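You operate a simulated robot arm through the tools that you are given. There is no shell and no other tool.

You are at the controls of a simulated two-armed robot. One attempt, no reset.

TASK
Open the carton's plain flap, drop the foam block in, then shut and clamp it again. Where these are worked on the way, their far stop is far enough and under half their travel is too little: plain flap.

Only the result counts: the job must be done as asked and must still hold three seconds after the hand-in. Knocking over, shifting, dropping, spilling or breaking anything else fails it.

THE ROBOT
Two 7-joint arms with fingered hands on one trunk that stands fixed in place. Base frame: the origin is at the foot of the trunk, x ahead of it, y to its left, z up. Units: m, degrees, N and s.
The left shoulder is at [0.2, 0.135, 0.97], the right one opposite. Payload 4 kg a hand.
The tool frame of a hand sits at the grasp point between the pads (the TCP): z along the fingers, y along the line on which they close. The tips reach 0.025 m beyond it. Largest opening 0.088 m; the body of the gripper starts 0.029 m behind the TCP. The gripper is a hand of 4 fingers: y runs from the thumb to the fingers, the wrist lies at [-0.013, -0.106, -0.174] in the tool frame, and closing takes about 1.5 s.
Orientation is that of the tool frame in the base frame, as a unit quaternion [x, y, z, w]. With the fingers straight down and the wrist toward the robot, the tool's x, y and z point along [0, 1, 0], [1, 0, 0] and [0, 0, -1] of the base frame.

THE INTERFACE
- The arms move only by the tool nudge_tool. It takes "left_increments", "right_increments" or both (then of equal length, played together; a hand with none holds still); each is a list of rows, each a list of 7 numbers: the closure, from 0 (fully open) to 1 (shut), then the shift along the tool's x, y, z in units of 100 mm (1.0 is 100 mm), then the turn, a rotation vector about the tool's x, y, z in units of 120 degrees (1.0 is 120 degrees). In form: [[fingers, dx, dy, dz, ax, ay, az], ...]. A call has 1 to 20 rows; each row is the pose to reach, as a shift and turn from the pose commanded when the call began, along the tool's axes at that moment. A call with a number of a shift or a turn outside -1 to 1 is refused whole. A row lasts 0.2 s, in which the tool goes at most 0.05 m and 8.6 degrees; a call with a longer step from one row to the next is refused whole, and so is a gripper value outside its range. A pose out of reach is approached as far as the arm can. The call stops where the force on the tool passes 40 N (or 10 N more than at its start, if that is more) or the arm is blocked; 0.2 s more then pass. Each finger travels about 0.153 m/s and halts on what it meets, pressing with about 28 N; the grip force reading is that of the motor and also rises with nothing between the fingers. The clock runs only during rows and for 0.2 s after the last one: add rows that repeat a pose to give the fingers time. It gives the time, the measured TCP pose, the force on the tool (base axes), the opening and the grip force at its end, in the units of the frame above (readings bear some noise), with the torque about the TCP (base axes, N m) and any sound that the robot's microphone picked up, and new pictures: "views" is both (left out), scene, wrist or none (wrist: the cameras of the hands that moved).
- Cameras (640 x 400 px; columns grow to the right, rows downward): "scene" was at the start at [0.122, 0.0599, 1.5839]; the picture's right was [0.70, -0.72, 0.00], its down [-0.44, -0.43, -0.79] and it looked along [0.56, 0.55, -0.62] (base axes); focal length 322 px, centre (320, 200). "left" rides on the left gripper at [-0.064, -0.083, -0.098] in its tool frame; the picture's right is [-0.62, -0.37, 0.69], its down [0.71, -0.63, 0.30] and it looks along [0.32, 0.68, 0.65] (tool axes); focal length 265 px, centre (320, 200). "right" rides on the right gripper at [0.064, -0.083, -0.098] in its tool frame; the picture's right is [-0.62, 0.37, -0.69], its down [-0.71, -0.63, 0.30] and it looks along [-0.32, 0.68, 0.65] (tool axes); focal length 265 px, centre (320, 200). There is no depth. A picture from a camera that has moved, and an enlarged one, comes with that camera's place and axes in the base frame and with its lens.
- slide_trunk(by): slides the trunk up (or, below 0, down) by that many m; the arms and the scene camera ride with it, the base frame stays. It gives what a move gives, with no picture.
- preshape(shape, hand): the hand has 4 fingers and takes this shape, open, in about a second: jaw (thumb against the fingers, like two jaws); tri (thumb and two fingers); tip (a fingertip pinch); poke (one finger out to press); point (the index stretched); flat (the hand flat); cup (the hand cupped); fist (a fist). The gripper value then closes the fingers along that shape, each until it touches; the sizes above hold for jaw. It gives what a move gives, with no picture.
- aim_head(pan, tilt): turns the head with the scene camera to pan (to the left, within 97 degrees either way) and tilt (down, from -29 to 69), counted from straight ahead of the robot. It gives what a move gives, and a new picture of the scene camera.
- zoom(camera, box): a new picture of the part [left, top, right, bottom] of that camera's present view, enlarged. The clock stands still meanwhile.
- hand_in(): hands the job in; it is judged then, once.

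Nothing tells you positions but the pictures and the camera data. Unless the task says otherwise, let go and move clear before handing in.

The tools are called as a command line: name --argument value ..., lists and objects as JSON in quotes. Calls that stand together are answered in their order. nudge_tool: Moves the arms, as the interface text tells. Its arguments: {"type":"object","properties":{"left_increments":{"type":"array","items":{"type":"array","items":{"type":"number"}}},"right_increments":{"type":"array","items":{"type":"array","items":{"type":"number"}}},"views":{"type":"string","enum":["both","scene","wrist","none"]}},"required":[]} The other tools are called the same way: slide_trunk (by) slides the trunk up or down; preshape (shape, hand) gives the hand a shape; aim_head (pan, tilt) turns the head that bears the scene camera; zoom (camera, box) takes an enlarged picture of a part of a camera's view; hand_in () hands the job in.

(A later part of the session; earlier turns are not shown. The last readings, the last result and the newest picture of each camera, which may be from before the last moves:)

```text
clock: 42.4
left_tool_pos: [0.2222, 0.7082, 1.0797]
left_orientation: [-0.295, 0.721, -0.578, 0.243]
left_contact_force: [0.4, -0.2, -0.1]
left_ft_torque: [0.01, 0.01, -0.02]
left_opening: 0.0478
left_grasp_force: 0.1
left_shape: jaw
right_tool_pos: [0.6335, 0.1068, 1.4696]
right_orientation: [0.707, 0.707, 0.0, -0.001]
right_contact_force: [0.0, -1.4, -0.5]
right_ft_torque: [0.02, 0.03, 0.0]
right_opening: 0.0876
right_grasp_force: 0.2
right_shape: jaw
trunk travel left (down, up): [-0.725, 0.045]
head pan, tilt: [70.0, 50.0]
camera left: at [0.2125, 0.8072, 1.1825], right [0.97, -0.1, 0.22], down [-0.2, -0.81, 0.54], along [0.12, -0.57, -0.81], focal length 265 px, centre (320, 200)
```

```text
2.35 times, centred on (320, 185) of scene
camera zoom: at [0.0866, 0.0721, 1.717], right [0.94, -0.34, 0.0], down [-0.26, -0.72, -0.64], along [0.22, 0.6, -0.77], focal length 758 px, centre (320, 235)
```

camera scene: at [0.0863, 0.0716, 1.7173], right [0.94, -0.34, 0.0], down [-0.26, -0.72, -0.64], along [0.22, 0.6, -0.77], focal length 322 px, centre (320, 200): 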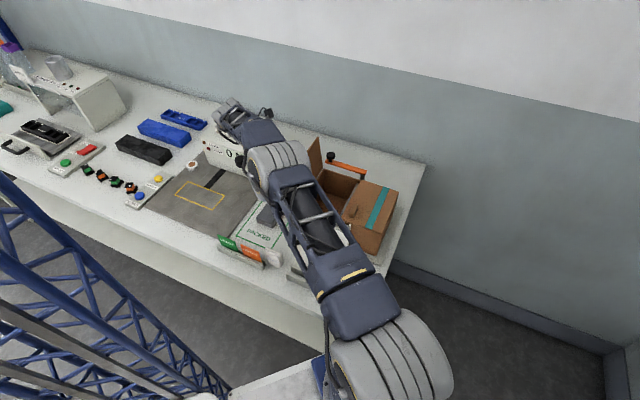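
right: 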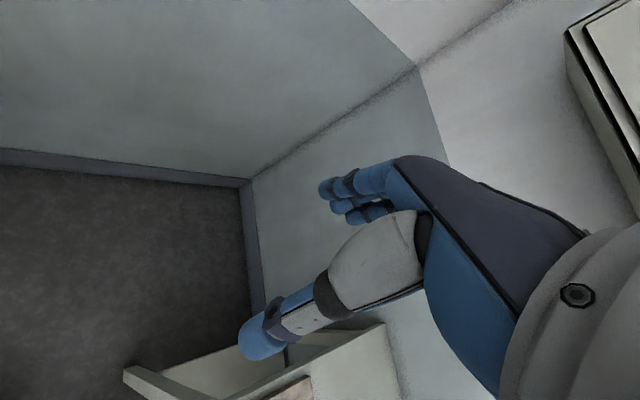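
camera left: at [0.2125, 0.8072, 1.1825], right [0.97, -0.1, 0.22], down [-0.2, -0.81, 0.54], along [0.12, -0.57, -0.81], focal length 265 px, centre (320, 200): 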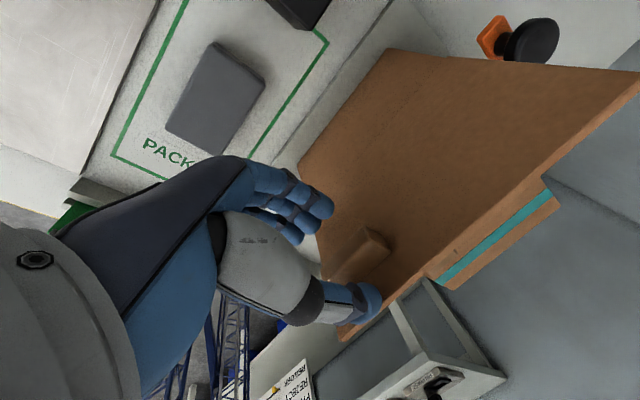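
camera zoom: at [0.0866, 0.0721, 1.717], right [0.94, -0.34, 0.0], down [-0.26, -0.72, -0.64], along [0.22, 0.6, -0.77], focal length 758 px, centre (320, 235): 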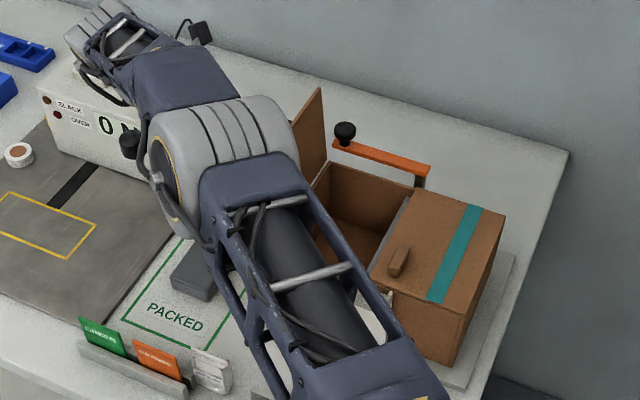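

The flap holds itself by friction at about 95°. I'll withdraw the hand to the left while tilting it back upright, then rise above the flap.

nudge_tool --left_increments '[[0.45, 0, 0, -0.11, -0.045, 0, 0], [0.45, 0, 0, -0.22, -0.0975, 0, 0], [0.45, 0, -0.055, -0.34, -0.155, 0, 0], [0.45, 0, -0.11, -0.447, -0.214, 0, 0], [0.45, 0, -0.245, -0.53, -0.272, 0, 0], [0.45, 0, -0.382, -0.608, -0.331, 0, 0], [0.45, 0, -0.53, -0.64, -0.39, 0, 0], [0.45, 0, -0.675, -0.672, -0.4475, 0, 0]]' --views "both"

```text
clock: 44.1
left_tool_pos: [0.1857, 0.7449, 1.1606]
left_orientation: [-0.373, 0.905, -0.188, 0.083]
left_contact_force: [-0.4, -0.5, 0.9]
left_ft_torque: [0.02, 0.0, 0.0]
left_opening: 0.0478
left_grasp_force: 0.1
left_shape: jaw
right_tool_pos: [0.6325, 0.1064, 1.4689]
right_orientation: [0.708, 0.707, 0.0, 0.001]
right_contact_force: [1.0, 1.1, 0.7]
right_ft_torque: [-0.02, 0.0, -0.02]
right_opening: 0.0879
right_grasp_force: 0.0
right_shape: jaw
trunk travel left (down, up): [-0.725, 0.045]
head pan, tilt: [70.0, 50.0]
camera scene: at [0.0864, 0.0725, 1.717], right [0.94, -0.34, 0.0], down [-0.26, -0.72, -0.64], along [0.22, 0.6, -0.77], focal length 322 px, centre (320, 200)
camera left: at [0.257, 0.7624, 1.2845], right [0.88, 0.01, -0.48], down [-0.01, -1.0, -0.03], along [-0.48, 0.03, -0.88], focal length 265 px, centre (320, 200)
```

scene: 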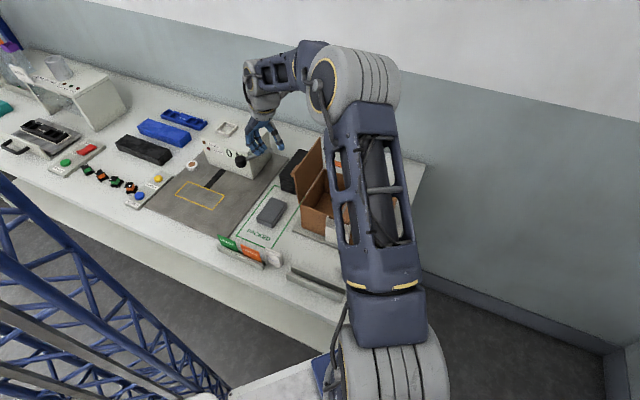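
left: 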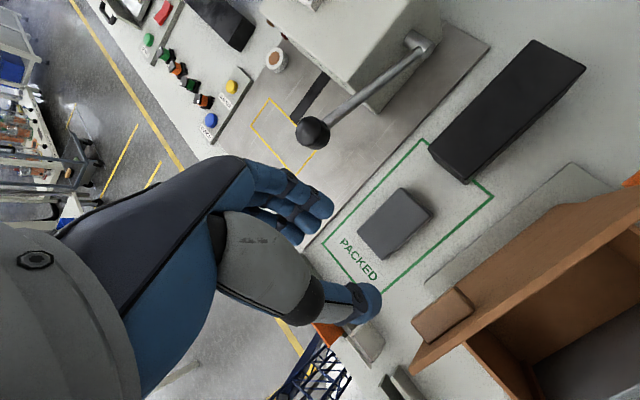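

The hand is clear on the left and the flap stays open. I'll pass over it, come down inside, and push it outward to its far stop.

nudge_tool --left_increments '[[0.6, 0, -0.25, 0, -0.05, 0, 0], [0.7, 0, -0.49, 0, -0.1, 0, 0], [0.85, 0, -0.735, 0, -0.15, 0, 0], [1.0, 0, -0.98, 0, -0.197, 0, 0]]' --views "none"

nudge_tool --left_increments '[[1.0, -0.2, -0.35, 0, 0, 0, 0], [1.0, -0.3, -0.7, 0, 0, 0, 0], [1.0, -0.3, -0.7, 0.3, 0, 0, 0], [1.0, -0.3, -0.7, 0.6, 0, 0, 0]]' --views "both"

```text
clock: 45.1
left_tool_pos: [0.2479, 0.6812, 1.2007]
left_orientation: [-0.383, 0.924, 0.001, 0.006]
left_contact_force: [0.0, -0.2, -0.4]
left_ft_torque: [0.01, 0.0, 0.0]
left_opening: 0.0
left_grasp_force: 24.9
left_shape: jaw
right_tool_pos: [0.633, 0.106, 1.4692]
right_orientation: [0.707, 0.707, 0.0, 0.0]
right_contact_force: [-1.0, -0.1, 0.0]
right_ft_torque: [-0.04, 0.0, -0.03]
right_opening: 0.0879
right_grasp_force: 0.0
right_shape: jaw
trunk travel left (down, up): [-0.725, 0.045]
head pan, tilt: [70.0, 50.0]
```

```text
clock: 46.1
left_tool_pos: [0.3183, 0.6498, 1.1404]
left_orientation: [-0.383, 0.924, 0.0, 0.006]
left_contact_force: [0.1, 0.4, -1.2]
left_ft_torque: [-0.02, 0.01, 0.0]
left_opening: 0.0001
left_grasp_force: 28.3
left_shape: jaw
right_tool_pos: [0.6321, 0.1058, 1.4678]
right_orientation: [0.707, 0.708, 0.0, 0.0]
right_contact_force: [-0.2, -0.6, -0.5]
right_ft_torque: [-0.05, -0.01, 0.01]
right_opening: 0.0877
right_grasp_force: 0.2
right_shape: jaw
trunk travel left (down, up): [-0.725, 0.045]
head pan, tilt: [70.0, 50.0]
camera scene: at [0.0866, 0.0719, 1.7171], right [0.94, -0.34, 0.0], down [-0.26, -0.72, -0.64], along [0.22, 0.6, -0.77], focal length 322 px, centre (320, 200)
camera left: at [0.421, 0.6357, 1.2402], right [0.71, 0.18, -0.68], down [-0.06, -0.95, -0.31], along [-0.71, 0.26, -0.66], focal length 265 px, centre (320, 200)
```

scene: 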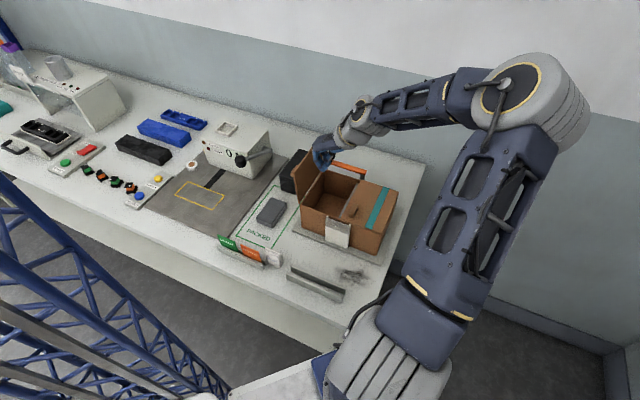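
left: 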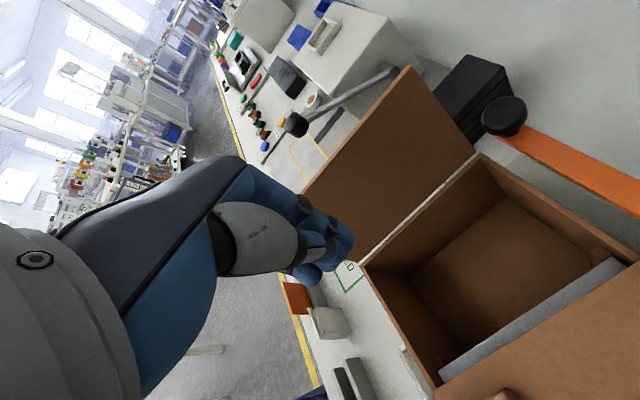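

The carton is empty and the opening is clear. I'll lower to about z=1.08 inside and press the flap outward in stages.

nudge_tool --left_increments '[[1.0, 0, 0, 0.3, 0, 0, 0], [1.0, 0, 0, 0.6, 0, 0, 0], [1.0, 0, 0.15, 0.6, 0, 0, 0], [1.0, 0, 0.3, 0.6, 0, 0, 0], [1.0, 0, 0.42, 0.6, 0, 0, 0], [1.0, 0, 0.54, 0.6, 0, 0, 0]]' --views "scene"

zoom --camera "scene" --box '[270, 120, 420, 260]'

```text
clock: 47.5
left_tool_pos: [0.2834, 0.6881, 1.0806]
left_orientation: [-0.381, 0.925, -0.002, 0.006]
left_contact_force: [11.3, -20.0, 10.2]
left_ft_torque: [0.72, 0.6, 0.37]
left_opening: 0.0
left_grasp_force: 28.1
left_shape: jaw
right_tool_pos: [0.6349, 0.104, 1.4684]
right_orientation: [0.708, 0.706, 0.0, -0.001]
right_contact_force: [-0.1, 0.7, 0.0]
right_ft_torque: [-0.02, 0.0, -0.02]
right_opening: 0.0876
right_grasp_force: 0.0
right_shape: jaw
trunk travel left (down, up): [-0.725, 0.045]
head pan, tilt: [70.0, 50.0]
camera scene: at [0.0873, 0.0707, 1.7173], right [0.94, -0.34, 0.0], down [-0.26, -0.72, -0.64], along [0.22, 0.6, -0.77], focal length 322 px, centre (320, 200)
```

scene: 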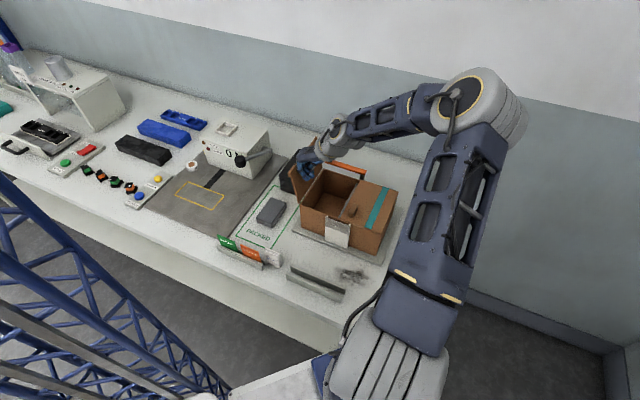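

```text
2.86 times, centred on (345, 190) of scene
camera zoom: at [0.0873, 0.0707, 1.7173], right [0.94, -0.34, 0.0], down [-0.26, -0.72, -0.64], along [0.22, 0.6, -0.77], focal length 920 px, centre (249, 229)
```

zoom: 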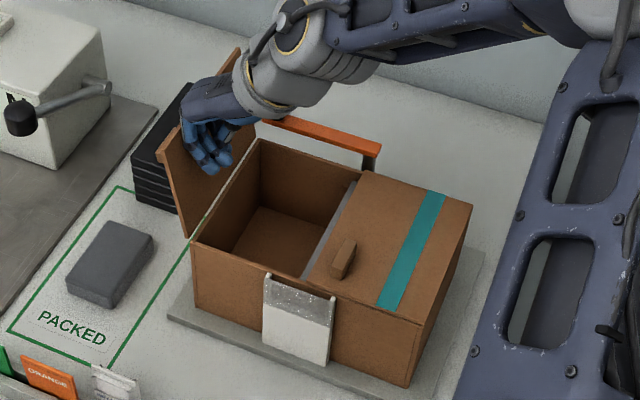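

nudge_tool --left_increments '[[1.0, 0, 0.02, 0, 0, 0, 0], [1.0, 0, 0.04, 0, 0, 0, 0], [1.0, 0, 0.06, 0, 0, 0, 0]]' --views "none"

zoom --camera "scene" --box '[270, 120, 420, 260]'

```text
clock: 48.1
left_tool_pos: [0.2847, 0.6894, 1.0788]
left_orientation: [-0.382, 0.924, -0.003, 0.007]
left_contact_force: [14.0, -22.0, 12.5]
left_ft_torque: [0.89, 0.74, 0.46]
left_opening: 0.0
left_grasp_force: 27.8
left_shape: jaw
right_tool_pos: [0.6344, 0.1035, 1.4689]
right_orientation: [0.707, 0.707, 0.001, 0.0]
right_contact_force: [-0.2, 0.0, -0.2]
right_ft_torque: [-0.03, -0.01, -0.01]
right_opening: 0.0874
right_grasp_force: 0.1
right_shape: jaw
trunk travel left (down, up): [-0.725, 0.045]
head pan, tilt: [70.0, 50.0]
stopped in row 2 (left hand): the force on the tool passed its limit at 41 N (the readings are from after the stop); the commanded pose is now the measured one
```

```text
2.86 times, centred on (345, 190) of scene
camera zoom: at [0.0872, 0.0706, 1.7172], right [0.94, -0.34, 0.0], down [-0.26, -0.72, -0.64], along [0.22, 0.6, -0.77], focal length 920 px, centre (249, 229)
```

zoom: 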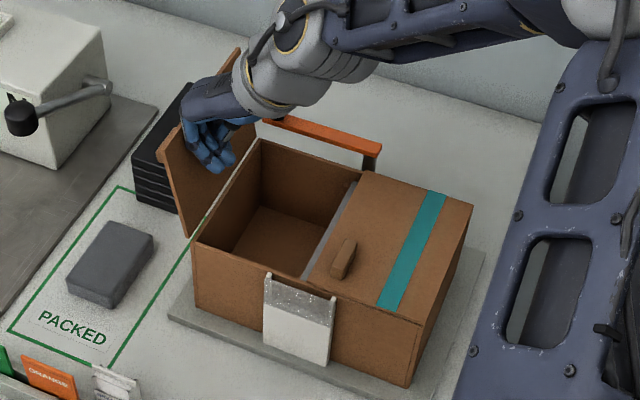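

The flap is at its far stop (about 105°) and the carton hasn't moved. I'll back off, rise, and carry the hand over to the foam side, where I'll turn it so the wrist stays away from the open flap.

nudge_tool --left_increments '[[1.0, 0, -0.15, 0, 0, 0, 0], [1.0, 0, -0.3, 0, 0, 0, 0], [0.8, 0, -0.3, -0.4, 0, 0, 0], [0.6, 0, -0.3, -0.8, 0, 0, 0], [0.5, 0, -0.3, -1.0, 0, 0, 0]]' --views "none"

nudge_tool --left_increments '[[0.4, 0.18, 0.28, 0, 0, 0, 0], [0.3, 0.37, 0.55, 0, 0, 0, 0], [0.2, 0.55, 0.82, 0, 0, 0, 0]]' --views "none"

nudge_tool --left_increments '[[0.1, 0.18, 0.28, 0, 0, 0, 0], [0.0, 0.37, 0.55, 0, 0, 0, 0], [0.0, 0.55, 0.82, 0.1, 0, 0, 0]]' --views "both"

```text
clock: 49.3
left_tool_pos: [0.3015, 0.67, 1.1807]
left_orientation: [-0.382, 0.924, -0.003, 0.007]
left_contact_force: [0.7, 0.9, 0.0]
left_ft_torque: [0.0, 0.03, -0.04]
left_opening: 0.0171
left_grasp_force: 0.1
left_shape: jaw
right_tool_pos: [0.6327, 0.1051, 1.469]
right_orientation: [0.707, 0.707, 0.0, 0.0]
right_contact_force: [0.8, 0.4, 0.6]
right_ft_torque: [0.03, 0.01, -0.01]
right_opening: 0.0876
right_grasp_force: 0.1
right_shape: jaw
trunk travel left (down, up): [-0.725, 0.045]
head pan, tilt: [70.0, 50.0]
```

```text
clock: 50.1
left_tool_pos: [0.203, 0.6904, 1.1785]
left_orientation: [-0.381, 0.925, -0.001, 0.006]
left_contact_force: [0.6, 0.1, 0.1]
left_ft_torque: [0.0, 0.02, 0.01]
left_opening: 0.0164
left_grasp_force: 0.1
left_shape: jaw
right_tool_pos: [0.6336, 0.1059, 1.4683]
right_orientation: [0.707, 0.707, 0.0, -0.001]
right_contact_force: [-1.0, 0.0, -0.6]
right_ft_torque: [0.0, -0.01, -0.02]
right_opening: 0.0876
right_grasp_force: 0.0
right_shape: jaw
trunk travel left (down, up): [-0.725, 0.045]
head pan, tilt: [70.0, 50.0]
```

```text
clock: 50.9
left_tool_pos: [0.1063, 0.7113, 1.1667]
left_orientation: [-0.381, 0.924, -0.002, 0.007]
left_contact_force: [0.2, 1.3, 0.5]
left_ft_torque: [0.03, 0.03, 0.02]
left_opening: 0.0877
left_grasp_force: 0.0
left_shape: jaw
right_tool_pos: [0.633, 0.1054, 1.4697]
right_orientation: [0.707, 0.707, 0.0, 0.0]
right_contact_force: [0.0, 0.5, -0.3]
right_ft_torque: [0.01, 0.0, 0.03]
right_opening: 0.0875
right_grasp_force: 0.0
right_shape: jaw
trunk travel left (down, up): [-0.725, 0.045]
head pan, tilt: [70.0, 50.0]
camera scene: at [0.0871, 0.0719, 1.7171], right [0.94, -0.34, 0.0], down [-0.26, -0.72, -0.64], along [0.22, 0.6, -0.77], focal length 322 px, centre (320, 200)
camera left: at [0.2116, 0.6969, 1.2656], right [0.71, 0.18, -0.68], down [-0.06, -0.95, -0.31], along [-0.7, 0.26, -0.66], focal length 265 px, centre (320, 200)
```

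scene: 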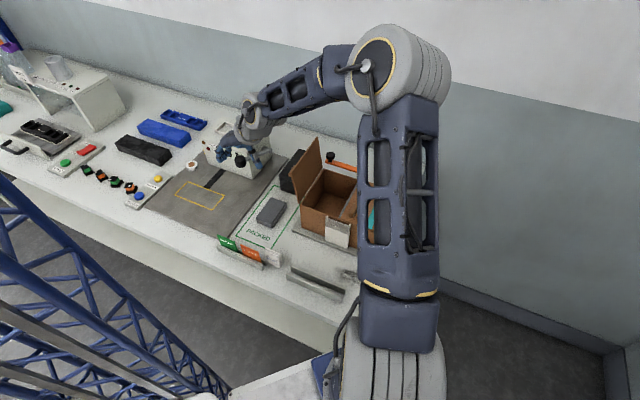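
left: 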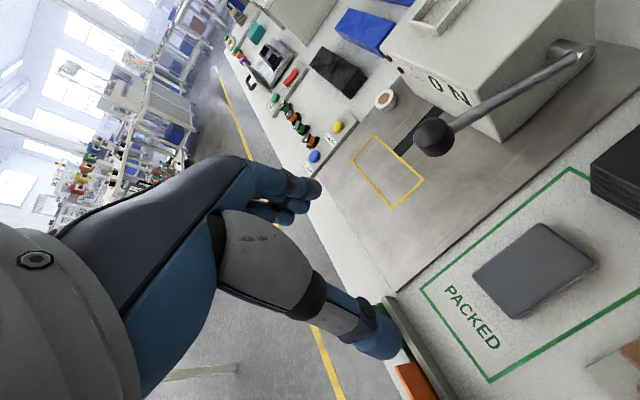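

The foam's centre is at about u 0.643, v 0.409 (x≈0.165, y≈0.744), 0.094 × 0.059 m. I'll turn the hand by 180° about the vertical here so its wrist ends up on the far left side.

nudge_tool --left_increments '[[0, 0, 0, 0.05, 0, 0, 0.0667], [0, 0, 0, 0.1, 0, 0, 0.1333], [0, 0, 0, 0.15, 0, 0, 0.2], [0, 0, 0, 0.2, 0, 0, 0.2667], [0, 0, 0, 0.25, 0, 0, 0.3333], [0, 0, 0, 0.3, 0, 0, 0.4], [0, 0, 0, 0.35, 0, 0, 0.4667], [0, 0, 0, 0.4, 0, 0, 0.5333], [0, 0, 0, 0.45, 0, 0, 0.6], [0, 0, 0, 0.5, 0, 0, 0.6667], [0, 0, 0, 0.55, 0, 0, 0.7333], [0, 0, 0, 0.6, 0, 0, 0.8], [0, 0, 0, 0.6, 0, 0, 0.8667], [0, 0, 0, 0.6, 0, 0, 0.9333], [0, 0, 0, 0.6, 0, 0, 1.0]]' --views "both"

```text
clock: 54.1
left_tool_pos: [0.1099, 0.7078, 1.1079]
left_orientation: [0.61, 0.792, 0.003, 0.004]
left_contact_force: [0.1, -0.8, 0.3]
left_ft_torque: [-0.01, -0.02, 0.03]
left_opening: 0.0875
left_grasp_force: 0.1
left_shape: jaw
right_tool_pos: [0.6326, 0.1056, 1.469]
right_orientation: [0.707, 0.707, 0.0, 0.0]
right_contact_force: [-0.2, -0.7, 0.5]
right_ft_torque: [0.02, -0.04, 0.01]
right_opening: 0.0874
right_grasp_force: 0.2
right_shape: jaw
trunk travel left (down, up): [-0.725, 0.045]
head pan, tilt: [70.0, 50.0]
camera scene: at [0.0866, 0.072, 1.7171], right [0.94, -0.34, 0.0], down [-0.26, -0.72, -0.64], along [0.22, 0.6, -0.77], focal length 322 px, centre (320, 200)
camera left: at [0.0442, 0.6243, 1.2052], right [-0.19, -0.69, -0.7], down [-0.79, 0.53, -0.31], along [0.59, 0.49, -0.65], focal length 265 px, centre (320, 200)
```

scene: 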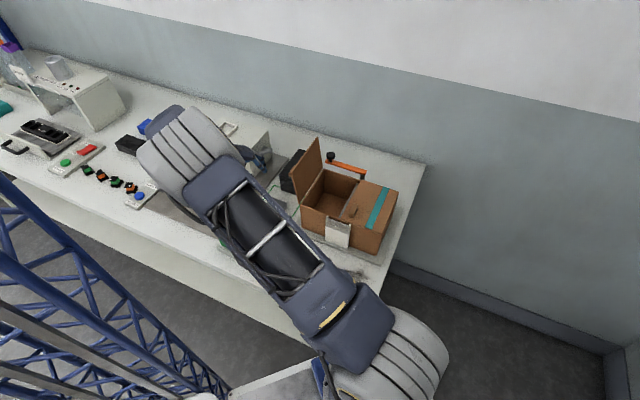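
left: 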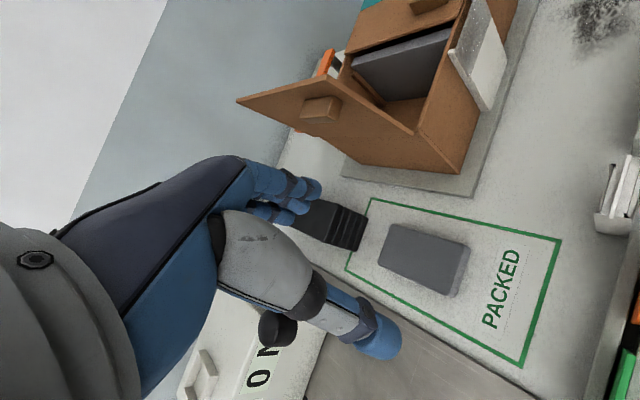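

The elbow stays high and the carton's left compartment is empty, with a grey divider under the seam. I'll finish the turn.

nudge_tool --left_increments '[[0, 0, 0, 0, 0, 0, 0.0625], [0, 0, 0, 0, 0, 0, 0.125], [0, 0, 0, 0, 0, 0, 0.1875], [0, 0, 0, 0, 0, 0, 0.25], [0, 0, 0, 0, 0, 0, 0.3125], [0, 0, 0, 0, 0, 0, 0.375], [0, 0, 0, 0, 0, 0, 0.4375], [0, 0, 0, 0, 0, 0, 0.498]]' --views "both"

```text
clock: 55.9
left_tool_pos: [0.11, 0.7081, 1.1071]
left_orientation: [0.924, 0.382, 0.007, 0.002]
left_contact_force: [-0.6, 0.0, 0.1]
left_ft_torque: [0.0, 0.03, 0.02]
left_opening: 0.0874
left_grasp_force: 0.0
left_shape: jaw
right_tool_pos: [0.6332, 0.1038, 1.4692]
right_orientation: [0.707, 0.707, 0.0, 0.0]
right_contact_force: [-0.1, -0.4, -0.3]
right_ft_torque: [0.02, 0.0, 0.0]
right_opening: 0.0876
right_grasp_force: 0.2
right_shape: jaw
trunk travel left (down, up): [-0.725, 0.045]
head pan, tilt: [70.0, 50.0]
camera scene: at [0.0865, 0.0721, 1.7171], right [0.94, -0.34, 0.0], down [-0.26, -0.72, -0.64], along [0.22, 0.6, -0.77], focal length 322 px, centre (320, 200)
camera left: at [0.0037, 0.7216, 1.204], right [-0.69, -0.18, -0.7], down [0.06, 0.95, -0.3], along [0.72, -0.25, -0.65], focal length 265 px, centre (320, 200)
```

scene: 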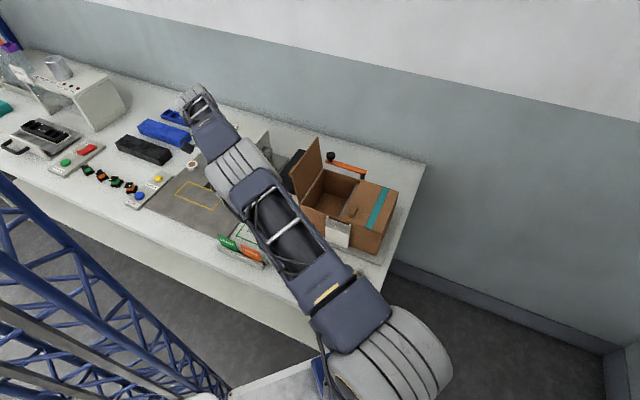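
left: 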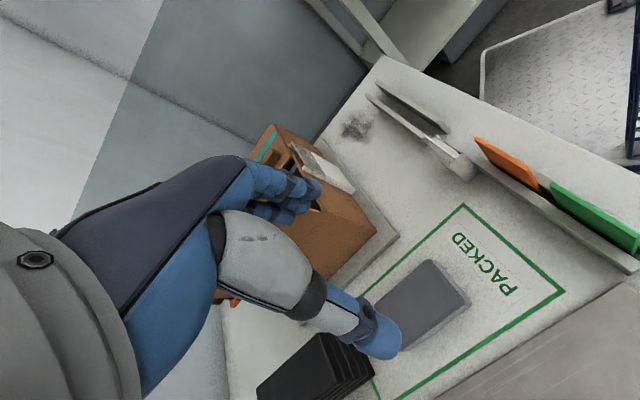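

The hand now comes from the left with yaw −45°, clear of the flap. I'll move over the foam, tilt slightly to save reach, and lower to z≈1.0.

nudge_tool --left_increments '[[0.1, 0.14, 0.034, 0.25, 0, 0.021, 0], [0.1, 0.28, 0.068, 0.5, 0, 0.042, 0], [0.1, 0.42, 0.1, 0.75, 0, 0.063, 0], [0.1, 0.565, 0.135, 1.0, 0, 0.083, 0], [0.1, 0.565, 0.135, 1.0, 0, 0.083, 0]]' --views "both"

```text
clock: 57.1
left_tool_pos: [0.1611, 0.7357, 1.0084]
left_orientation: [0.919, 0.382, 0.086, -0.032]
left_contact_force: [-0.9, 0.3, -0.1]
left_ft_torque: [0.01, -0.03, 0.02]
left_opening: 0.0795
left_grasp_force: 0.0
left_shape: jaw
right_tool_pos: [0.6323, 0.106, 1.4694]
right_orientation: [0.707, 0.708, 0.001, 0.0]
right_contact_force: [0.3, 0.3, 0.8]
right_ft_torque: [0.01, -0.03, 0.0]
right_opening: 0.0875
right_grasp_force: 0.1
right_shape: jaw
trunk travel left (down, up): [-0.725, 0.045]
head pan, tilt: [70.0, 50.0]
camera scene: at [0.0866, 0.0721, 1.7171], right [0.94, -0.34, 0.0], down [-0.26, -0.72, -0.64], along [0.22, 0.6, -0.77], focal length 322 px, centre (320, 200)
camera left: at [0.0453, 0.7375, 1.0927], right [-0.6, -0.09, -0.8], down [0.09, 0.98, -0.17], along [0.8, -0.17, -0.58], focal length 265 px, centre (320, 200)
```

scene: 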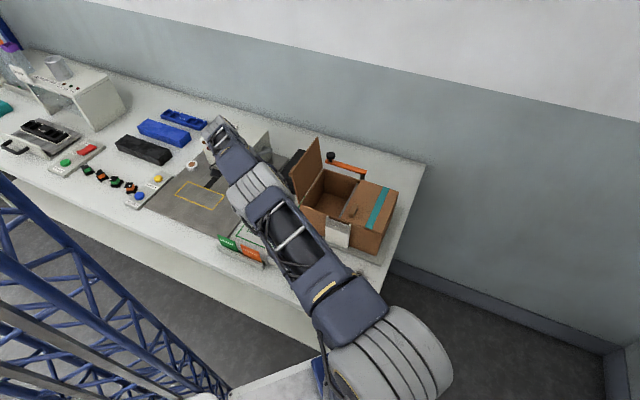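
left: 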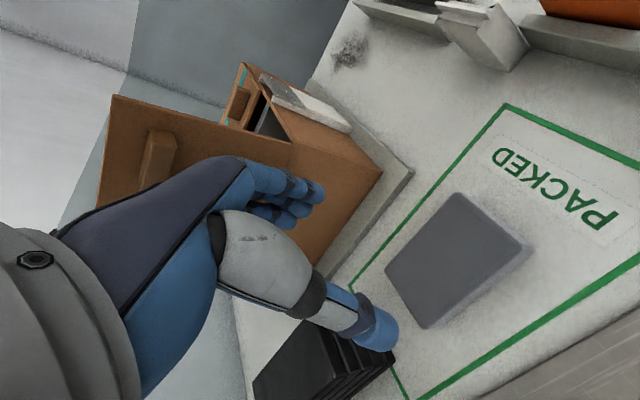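

zoom --camera "left" --box '[320, 140, 580, 380]'

zoom --camera "scene" --box '[180, 80, 340, 260]'

```text
1.67 times, centred on (450, 260) of left
camera zoom: at [0.0453, 0.7375, 1.0927], right [-0.6, -0.09, -0.8], down [0.09, 0.98, -0.17], along [0.8, -0.17, -0.58], focal length 442 px, centre (103, 100)
```

zoom: 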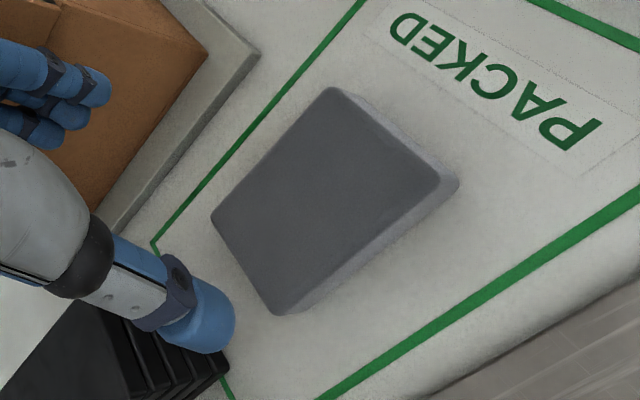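

```text
2.22 times, centred on (260, 170) of scene
camera zoom: at [0.0866, 0.0721, 1.7171], right [0.94, -0.34, 0.0], down [-0.26, -0.72, -0.64], along [0.22, 0.6, -0.77], focal length 716 px, centre (453, 267)
```

zoom: 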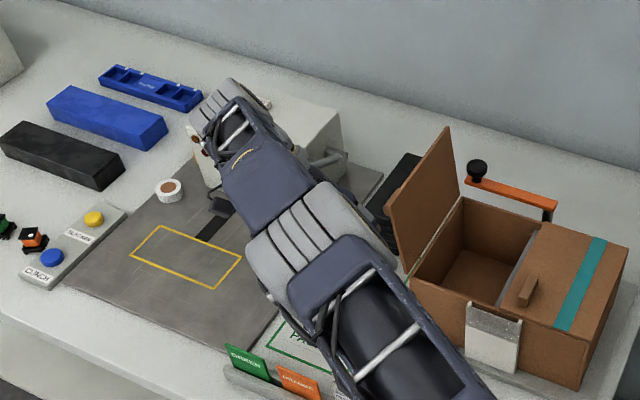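

The foam lies squarely under the hand. I'll go straight down toward it in two stages.

nudge_tool --left_increments '[[0.1, -0.05, -0.02, 0.3, 0, 0, 0], [0.1, -0.11, -0.025, 0.6, 0, 0, 0], [0.1, -0.16, -0.025, 0.88, 0, 0, 0], [0.1, -0.16, -0.025, 0.88, 0, 0, 0]]' --views "wrist"

```text
clock: 58.1
left_tool_pos: [0.1593, 0.72, 0.9272]
left_orientation: [0.92, 0.382, 0.085, -0.032]
left_contact_force: [-1.5, -0.4, -0.2]
left_ft_torque: [0.03, 0.0, 0.02]
left_opening: 0.0795
left_grasp_force: 0.0
left_shape: jaw
left hand out of reach, approached as far as the arm can: row 1, 2, 3, 4
right_tool_pos: [0.6335, 0.1051, 1.469]
right_orientation: [0.707, 0.707, 0.0, 0.0]
right_contact_force: [0.0, -0.5, 0.4]
right_ft_torque: [-0.01, -0.01, 0.0]
right_opening: 0.0875
right_grasp_force: 0.0
right_shape: jaw
trunk travel left (down, up): [-0.725, 0.045]
head pan, tilt: [70.0, 50.0]
camera left: at [0.043, 0.7221, 1.0109], right [-0.6, -0.09, -0.8], down [0.09, 0.98, -0.17], along [0.8, -0.17, -0.58], focal length 265 px, centre (320, 200)
```

left: 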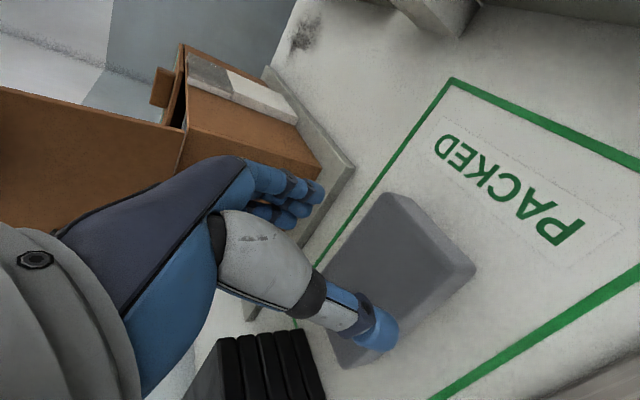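

The arm runs out of reach in this pose. I'll instead use the other orientation with the fingers tilted forward and grip the foam by its near end, so the wrist stays in front of the flap; first I rise and level the hand.

nudge_tool --left_increments '[[0.1, 0.04, 0, -0.24, 0, 0, 0], [0.1, 0.08, 0, -0.48, 0, -0.03, 0], [0.1, 0.02, 0, -0.72, 0, -0.06, 0], [0.1, -0.1, 0, -0.95, 0, -0.083, 0], [0.1, -0.1, 0, -0.95, 0, -0.083, 0]]' --views "none"

nudge_tool --left_increments '[[0, -0.1, 0, -0.3, 0, 0, 0], [0, -0.3, -0.1, -0.6, 0, 0, 0]]' --views "wrist"

```text
clock: 59.3
left_tool_pos: [0.1387, 0.7011, 1.0182]
left_orientation: [0.923, 0.384, 0.005, 0.001]
left_contact_force: [0.4, 1.0, -0.6]
left_ft_torque: [0.04, 0.0, 0.02]
left_opening: 0.0794
left_grasp_force: 0.1
left_shape: jaw
right_tool_pos: [0.6338, 0.1063, 1.4688]
right_orientation: [0.707, 0.707, 0.0, 0.0]
right_contact_force: [1.3, -0.3, -0.6]
right_ft_torque: [0.02, -0.01, 0.01]
right_opening: 0.0876
right_grasp_force: 0.1
right_shape: jaw
trunk travel left (down, up): [-0.725, 0.045]
head pan, tilt: [70.0, 50.0]
```

```text
clock: 59.9
left_tool_pos: [0.1115, 0.6874, 1.0827]
left_orientation: [0.923, 0.384, 0.006, 0.003]
left_contact_force: [-0.2, 0.0, -0.1]
left_ft_torque: [-0.01, 0.03, -0.01]
left_opening: 0.0878
left_grasp_force: 0.1
left_shape: jaw
right_tool_pos: [0.6325, 0.105, 1.4691]
right_orientation: [0.706, 0.708, 0.001, 0.0]
right_contact_force: [-0.4, -0.2, 0.1]
right_ft_torque: [0.0, 0.01, -0.01]
right_opening: 0.0877
right_grasp_force: 0.0
right_shape: jaw
trunk travel left (down, up): [-0.725, 0.045]
head pan, tilt: [70.0, 50.0]
camera left: at [0.0062, 0.7014, 1.1793], right [-0.69, -0.18, -0.7], down [0.06, 0.95, -0.3], along [0.72, -0.25, -0.65], focal length 265 px, centre (320, 200)
```

left: 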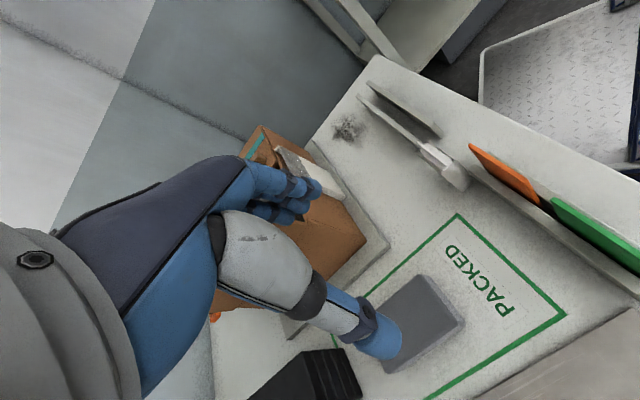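

Now I turn the hand back to the earlier orientation (yaw 135°), a little higher.

nudge_tool --left_increments '[[0, 0, 0, -0.05, 0, 0, -0.0667], [0, 0, 0, -0.1, 0, 0, -0.1333], [0, 0, 0, -0.15, 0, 0, -0.2], [0, 0, 0, -0.2, 0, 0, -0.2667], [0, 0, 0, -0.25, 0, 0, -0.3333], [0, 0, 0, -0.3, 0, 0, -0.4], [0, 0, 0, -0.35, 0, 0, -0.4667], [0, 0, 0, -0.4, 0, 0, -0.5333], [0, 0, 0, -0.4, 0, 0, -0.6], [0, 0, 0, -0.4, 0, 0, -0.6667], [0, 0, 0, -0.4, 0, 0, -0.7333], [0, 0, 0, -0.4, 0, 0, -0.8], [0, 0, 0, -0.4, 0, 0, -0.8667], [0, 0, 0, -0.4, 0, 0, -0.9333], [0, 0, 0, -0.4, 0, 0, -1.0]]' --views "none"

nudge_tool --left_increments '[[0, 0, 0, 0, 0, 0, -0.0625], [0, 0, 0, 0, 0, 0, -0.125], [0, 0, 0, 0, 0, 0, -0.1875], [0, 0, 0, 0, 0, 0, -0.25], [0, 0, 0, 0, 0, 0, -0.3125], [0, 0, 0, 0, 0, 0, -0.375], [0, 0, 0, 0, 0, 0, -0.4375], [0, 0, 0, 0, 0, 0, -0.5]]' --views "both"

```text
clock: 63.1
left_tool_pos: [0.1084, 0.6884, 1.1189]
left_orientation: [0.129, 0.992, 0.002, 0.006]
left_contact_force: [-0.9, 0.1, 0.7]
left_ft_torque: [0.0, -0.01, 0.01]
left_opening: 0.0877
left_grasp_force: 0.1
left_shape: jaw
right_tool_pos: [0.6333, 0.1051, 1.468]
right_orientation: [0.707, 0.707, 0.0, 0.0]
right_contact_force: [0.1, -0.3, -0.3]
right_ft_torque: [-0.01, -0.02, 0.01]
right_opening: 0.0876
right_grasp_force: 0.0
right_shape: jaw
trunk travel left (down, up): [-0.725, 0.045]
head pan, tilt: [70.0, 50.0]
```

```text
clock: 64.9
left_tool_pos: [0.1098, 0.6881, 1.1193]
left_orientation: [-0.384, 0.923, -0.001, 0.006]
left_contact_force: [-0.2, 0.2, -0.3]
left_ft_torque: [0.01, -0.03, 0.0]
left_opening: 0.0877
left_grasp_force: 0.2
left_shape: jaw
right_tool_pos: [0.6336, 0.1049, 1.4691]
right_orientation: [0.707, 0.708, 0.0, -0.001]
right_contact_force: [-0.5, 0.5, 0.3]
right_ft_torque: [0.0, 0.04, 0.03]
right_opening: 0.0877
right_grasp_force: 0.0
right_shape: jaw
trunk travel left (down, up): [-0.725, 0.045]
head pan, tilt: [70.0, 50.0]
camera scene: at [0.0863, 0.0721, 1.7171], right [0.94, -0.34, 0.0], down [-0.26, -0.72, -0.64], along [0.22, 0.6, -0.77], focal length 322 px, centre (320, 200)
camera left: at [0.2131, 0.6748, 1.219], right [0.71, 0.18, -0.68], down [-0.05, -0.95, -0.31], along [-0.71, 0.25, -0.66], focal length 265 px, centre (320, 200)
```

scene: 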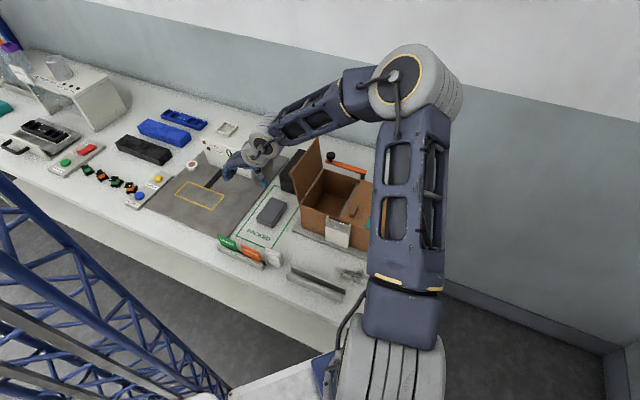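
left: 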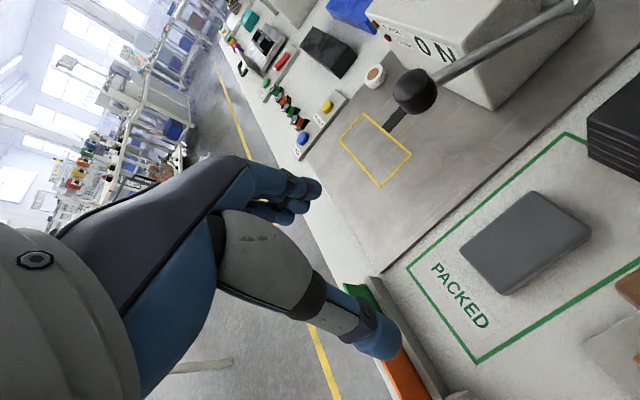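

Now I'll tilt the fingers forward by 25° and come down near the foam's front end, straddling it.

nudge_tool --left_increments '[[0, -0.05, 0, 0.17, 0, -0.052, 0], [0, -0.1, 0, 0.35, 0, -0.104, 0], [0, -0.15, 0, 0.52, 0, -0.156, 0], [0, -0.208, 0, 0.7, 0, -0.208, 0], [0, -0.208, 0, 0.7, 0, -0.208, 0]]' --views "both"

```text
clock: 66.1
left_tool_pos: [0.1254, 0.7048, 1.0479]
left_orientation: [-0.375, 0.9, 0.082, 0.206]
left_contact_force: [-0.1, 0.8, -0.2]
left_ft_torque: [0.0, -0.03, 0.02]
left_opening: 0.0877
left_grasp_force: 0.0
left_shape: jaw
right_tool_pos: [0.6323, 0.1052, 1.4687]
right_orientation: [0.707, 0.707, 0.0, 0.0]
right_contact_force: [-0.4, 0.0, -0.1]
right_ft_torque: [0.0, 0.03, 0.02]
right_opening: 0.0876
right_grasp_force: 0.0
right_shape: jaw
trunk travel left (down, up): [-0.725, 0.045]
head pan, tilt: [70.0, 50.0]
camera scene: at [0.0866, 0.0721, 1.7171], right [0.94, -0.34, 0.0], down [-0.26, -0.72, -0.64], along [0.22, 0.6, -0.77], focal length 322 px, centre (320, 200)
camera left: at [0.1946, 0.6569, 1.1656], right [0.87, 0.35, -0.35], down [0.09, -0.81, -0.58], along [-0.49, 0.47, -0.73], focal length 265 px, centre (320, 200)
```

scene: 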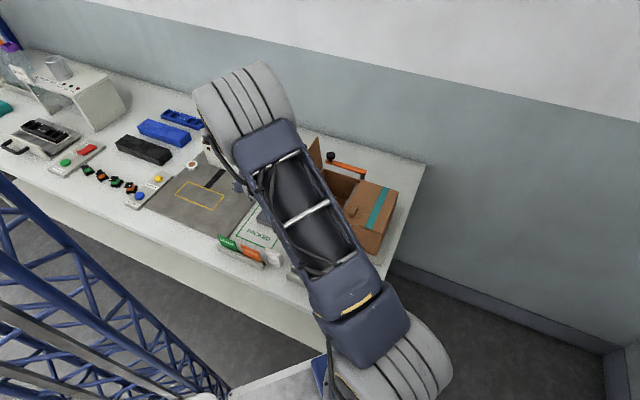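
left: 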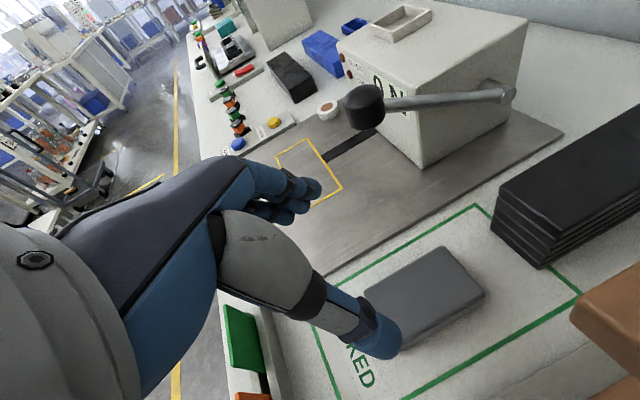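

nudge_tool --left_increments '[[0, 0.144, 0, 0.3, 0, 0, 0], [0, 0.288, 0, 0.6, 0, 0, 0], [0, 0.432, 0, 0.905, 0, 0, 0], [0, 0.432, 0, 0.905, 0, 0, 0]]' --views "both"

```text
clock: 67.1
left_tool_pos: [0.1265, 0.7039, 0.9462]
left_orientation: [-0.375, 0.9, 0.082, 0.205]
left_contact_force: [-0.2, -0.3, -0.6]
left_ft_torque: [-0.02, -0.03, 0.02]
left_opening: 0.0874
left_grasp_force: 0.1
left_shape: jaw
right_tool_pos: [0.6326, 0.1053, 1.4697]
right_orientation: [0.707, 0.707, 0.0, 0.0]
right_contact_force: [0.7, -0.3, -0.1]
right_ft_torque: [-0.01, 0.01, 0.02]
right_opening: 0.0878
right_grasp_force: 0.1
right_shape: jaw
trunk travel left (down, up): [-0.725, 0.045]
head pan, tilt: [70.0, 50.0]
camera scene: at [0.0866, 0.0721, 1.7171], right [0.94, -0.34, 0.0], down [-0.26, -0.72, -0.64], along [0.22, 0.6, -0.77], focal length 322 px, centre (320, 200)
camera left: at [0.1963, 0.6556, 1.062], right [0.87, 0.35, -0.36], down [0.09, -0.81, -0.58], along [-0.49, 0.47, -0.73], focal length 265 px, centre (320, 200)
```

scene: 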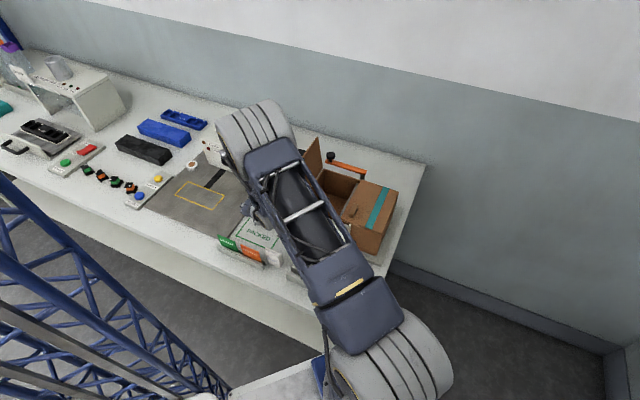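
left: 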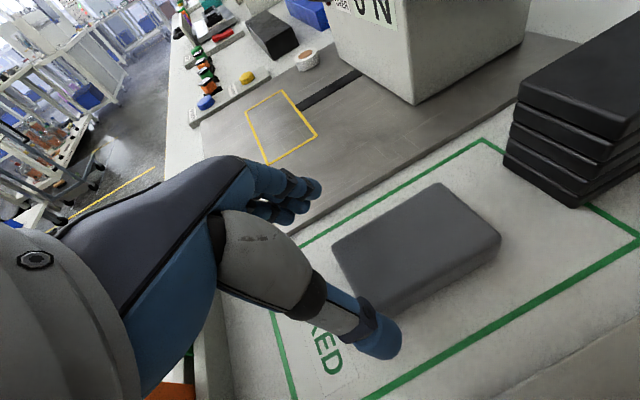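

The foam centre is at v≈0.412; I'm lined up within 4 mm. I'll slide in along the finger direction and then close.

nudge_tool --left_increments '[[0, 0, 0.03, 0.2, 0, 0, 0], [0, 0, 0.03, 0.4, 0, 0, 0], [0, 0, 0.03, 0.55, 0, 0, 0], [0, 0, 0.03, 0.64, 0, 0, 0], [0, 0, 0.03, 0.64, 0, 0, 0]]' --views "wrist"

```text
clock: 68.3
left_tool_pos: [0.1433, 0.7259, 0.8903]
left_orientation: [-0.375, 0.9, 0.082, 0.206]
left_contact_force: [0.4, -0.3, 4.0]
left_ft_torque: [0.09, 0.22, 0.03]
left_opening: 0.0879
left_grasp_force: 0.1
left_shape: jaw
right_tool_pos: [0.6346, 0.1053, 1.4693]
right_orientation: [0.707, 0.707, 0.001, 0.0]
right_contact_force: [0.4, -0.4, 0.9]
right_ft_torque: [0.02, -0.03, 0.01]
right_opening: 0.0877
right_grasp_force: 0.1
right_shape: jaw
trunk travel left (down, up): [-0.725, 0.045]
head pan, tilt: [70.0, 50.0]
camera left: at [0.2136, 0.6785, 1.0069], right [0.87, 0.35, -0.35], down [0.09, -0.81, -0.58], along [-0.49, 0.47, -0.73], focal length 265 px, centre (320, 200)
```

left: 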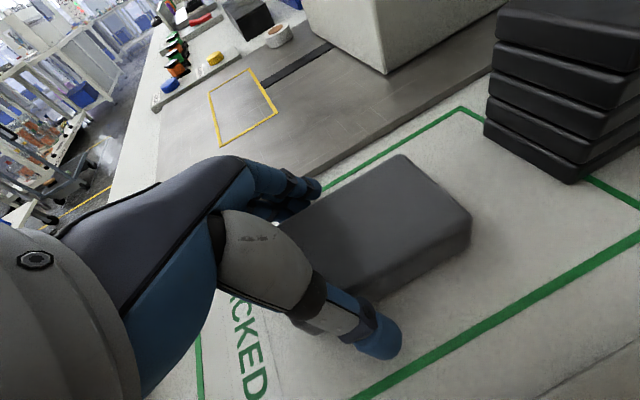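

Fingers straddle the foam with only a light touch on the table. Closing now.

nudge_tool --left_increments '[[0.1, 0, 0, -0.02, 0, 0, 0], [0.2, 0, 0, -0.02, 0, 0, 0], [0.3, 0, 0, -0.02, 0, 0, 0], [0.4, 0, 0, -0.02, 0, 0, 0], [0.5, 0, 0, -0.02, 0, 0, 0], [0.6, 0, 0, -0.02, 0, 0, 0], [0.6, 0, 0, -0.02, 0, 0, 0]]' --views "wrist"

```text
clock: 69.9
left_tool_pos: [0.1426, 0.7243, 0.8914]
left_orientation: [-0.375, 0.9, 0.081, 0.206]
left_contact_force: [-0.1, 0.0, 0.3]
left_ft_torque: [-0.01, 0.01, 0.01]
left_opening: 0.0557
left_grasp_force: 28.2
left_shape: jaw
right_tool_pos: [0.6327, 0.1054, 1.4696]
right_orientation: [0.707, 0.707, -0.001, 0.0]
right_contact_force: [-0.6, 0.3, 0.0]
right_ft_torque: [0.01, 0.0, -0.03]
right_opening: 0.0878
right_grasp_force: 0.0
right_shape: jaw
trunk travel left (down, up): [-0.725, 0.045]
head pan, tilt: [70.0, 50.0]
camera left: at [0.212, 0.6769, 1.0092], right [0.87, 0.35, -0.35], down [0.09, -0.81, -0.58], along [-0.49, 0.47, -0.74], focal length 265 px, centre (320, 200)
```

left: 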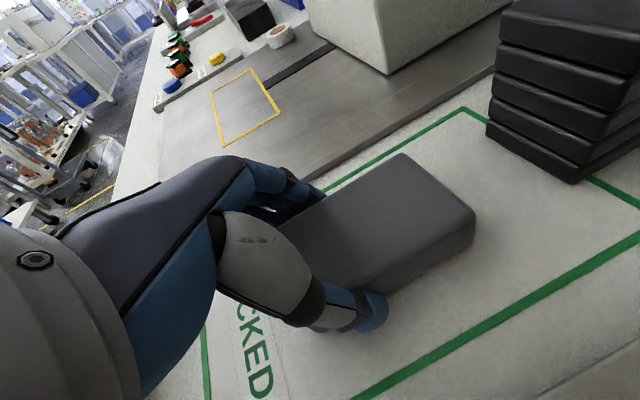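

The foam is gripped (opening 56 mm, 28 N). I'll lift it back along the finger axis.

nudge_tool --left_increments '[[0.75, 0, 0, -0.1, 0, 0, 0], [0.75, 0, 0, -0.3, 0, 0, 0], [0.75, 0, 0, -0.5, 0, 0, 0], [0.75, 0, 0, -0.7, 0, 0, 0]]' --views "both"

```text
clock: 70.9
left_tool_pos: [0.1206, 0.7023, 0.9584]
left_orientation: [-0.375, 0.9, 0.082, 0.206]
left_contact_force: [-0.5, -0.2, -0.3]
left_ft_torque: [-0.01, -0.02, 0.03]
left_opening: 0.056
left_grasp_force: 28.2
left_shape: jaw
right_tool_pos: [0.6324, 0.1055, 1.4696]
right_orientation: [0.708, 0.707, 0.0, 0.0]
right_contact_force: [-0.1, 0.3, 0.0]
right_ft_torque: [0.03, 0.0, 0.02]
right_opening: 0.0877
right_grasp_force: 0.0
right_shape: jaw
trunk travel left (down, up): [-0.725, 0.045]
head pan, tilt: [70.0, 50.0]
camera scene: at [0.0867, 0.0723, 1.717], right [0.94, -0.34, 0.0], down [-0.26, -0.72, -0.64], along [0.22, 0.6, -0.77], focal length 322 px, centre (320, 200)
camera left: at [0.1911, 0.6548, 1.074], right [0.87, 0.35, -0.36], down [0.09, -0.81, -0.58], along [-0.49, 0.47, -0.73], focal length 265 px, centre (320, 200)
```

scene: 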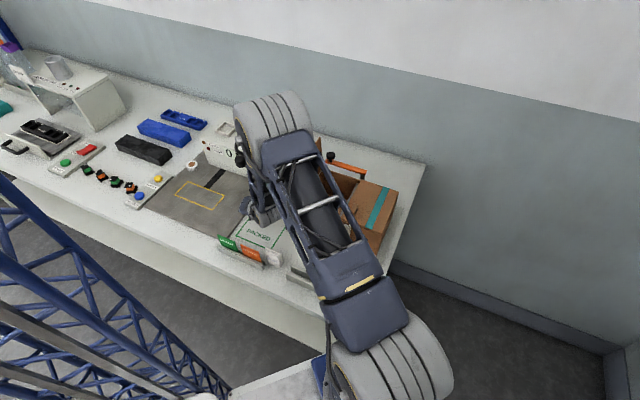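
left: 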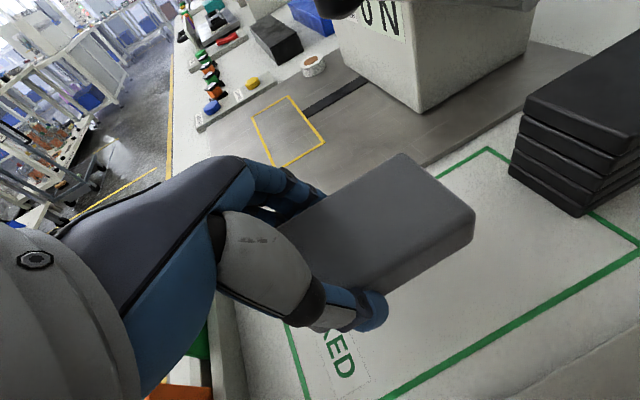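

The foam is held level. I'll raise it straight up to clear the open flap.

nudge_tool --left_increments '[[0.75, -0.144, 0, -0.3, 0, 0, 0], [0.75, -0.288, 0, -0.6, 0, 0, 0], [0.75, -0.432, 0, -0.901, 0, 0, 0]]' --views "none"

nudge_tool --left_increments '[[0.75, -0.144, 0, -0.3, 0, 0, 0], [0.75, -0.288, 0, -0.6, 0, 0, 0], [0.75, -0.432, 0, -0.901, 0, 0, 0]]' --views "both"

```text
clock: 71.7
left_tool_pos: [0.1209, 0.7035, 1.0567]
left_orientation: [-0.375, 0.9, 0.08, 0.205]
left_contact_force: [-0.8, 0.6, -0.1]
left_ft_torque: [0.02, -0.01, -0.01]
left_opening: 0.0561
left_grasp_force: 27.7
left_shape: jaw
right_tool_pos: [0.6338, 0.1055, 1.4687]
right_orientation: [0.707, 0.707, 0.0, 0.001]
right_contact_force: [-0.3, -0.3, -0.5]
right_ft_torque: [0.02, -0.03, 0.03]
right_opening: 0.0877
right_grasp_force: 0.0
right_shape: jaw
trunk travel left (down, up): [-0.725, 0.045]
head pan, tilt: [70.0, 50.0]
```

```text
clock: 72.5
left_tool_pos: [0.1205, 0.7027, 1.1543]
left_orientation: [-0.375, 0.9, 0.081, 0.206]
left_contact_force: [0.5, 0.2, -0.7]
left_ft_torque: [-0.03, -0.02, -0.01]
left_opening: 0.0557
left_grasp_force: 28.5
left_shape: jaw
right_tool_pos: [0.6352, 0.1058, 1.4679]
right_orientation: [0.707, 0.707, 0.0, 0.0]
right_contact_force: [-0.4, 0.7, 0.8]
right_ft_torque: [-0.01, 0.02, 0.02]
right_opening: 0.0878
right_grasp_force: 0.1
right_shape: jaw
trunk travel left (down, up): [-0.725, 0.045]
head pan, tilt: [70.0, 50.0]
camera scene: at [0.0866, 0.0724, 1.717], right [0.94, -0.34, 0.0], down [-0.26, -0.72, -0.64], along [0.22, 0.6, -0.77], focal length 322 px, centre (320, 200)
camera left: at [0.1912, 0.6547, 1.2709], right [0.87, 0.35, -0.35], down [0.09, -0.81, -0.58], along [-0.49, 0.47, -0.74], focal length 265 px, centre (320, 200)
```

scene: 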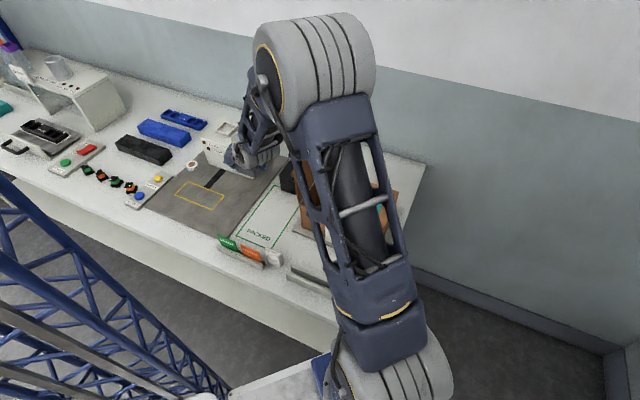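
left: 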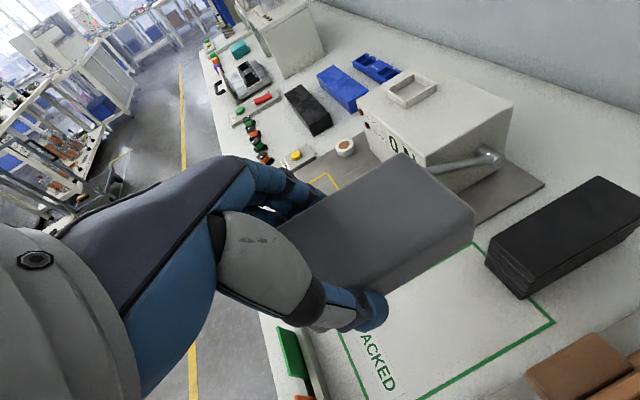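

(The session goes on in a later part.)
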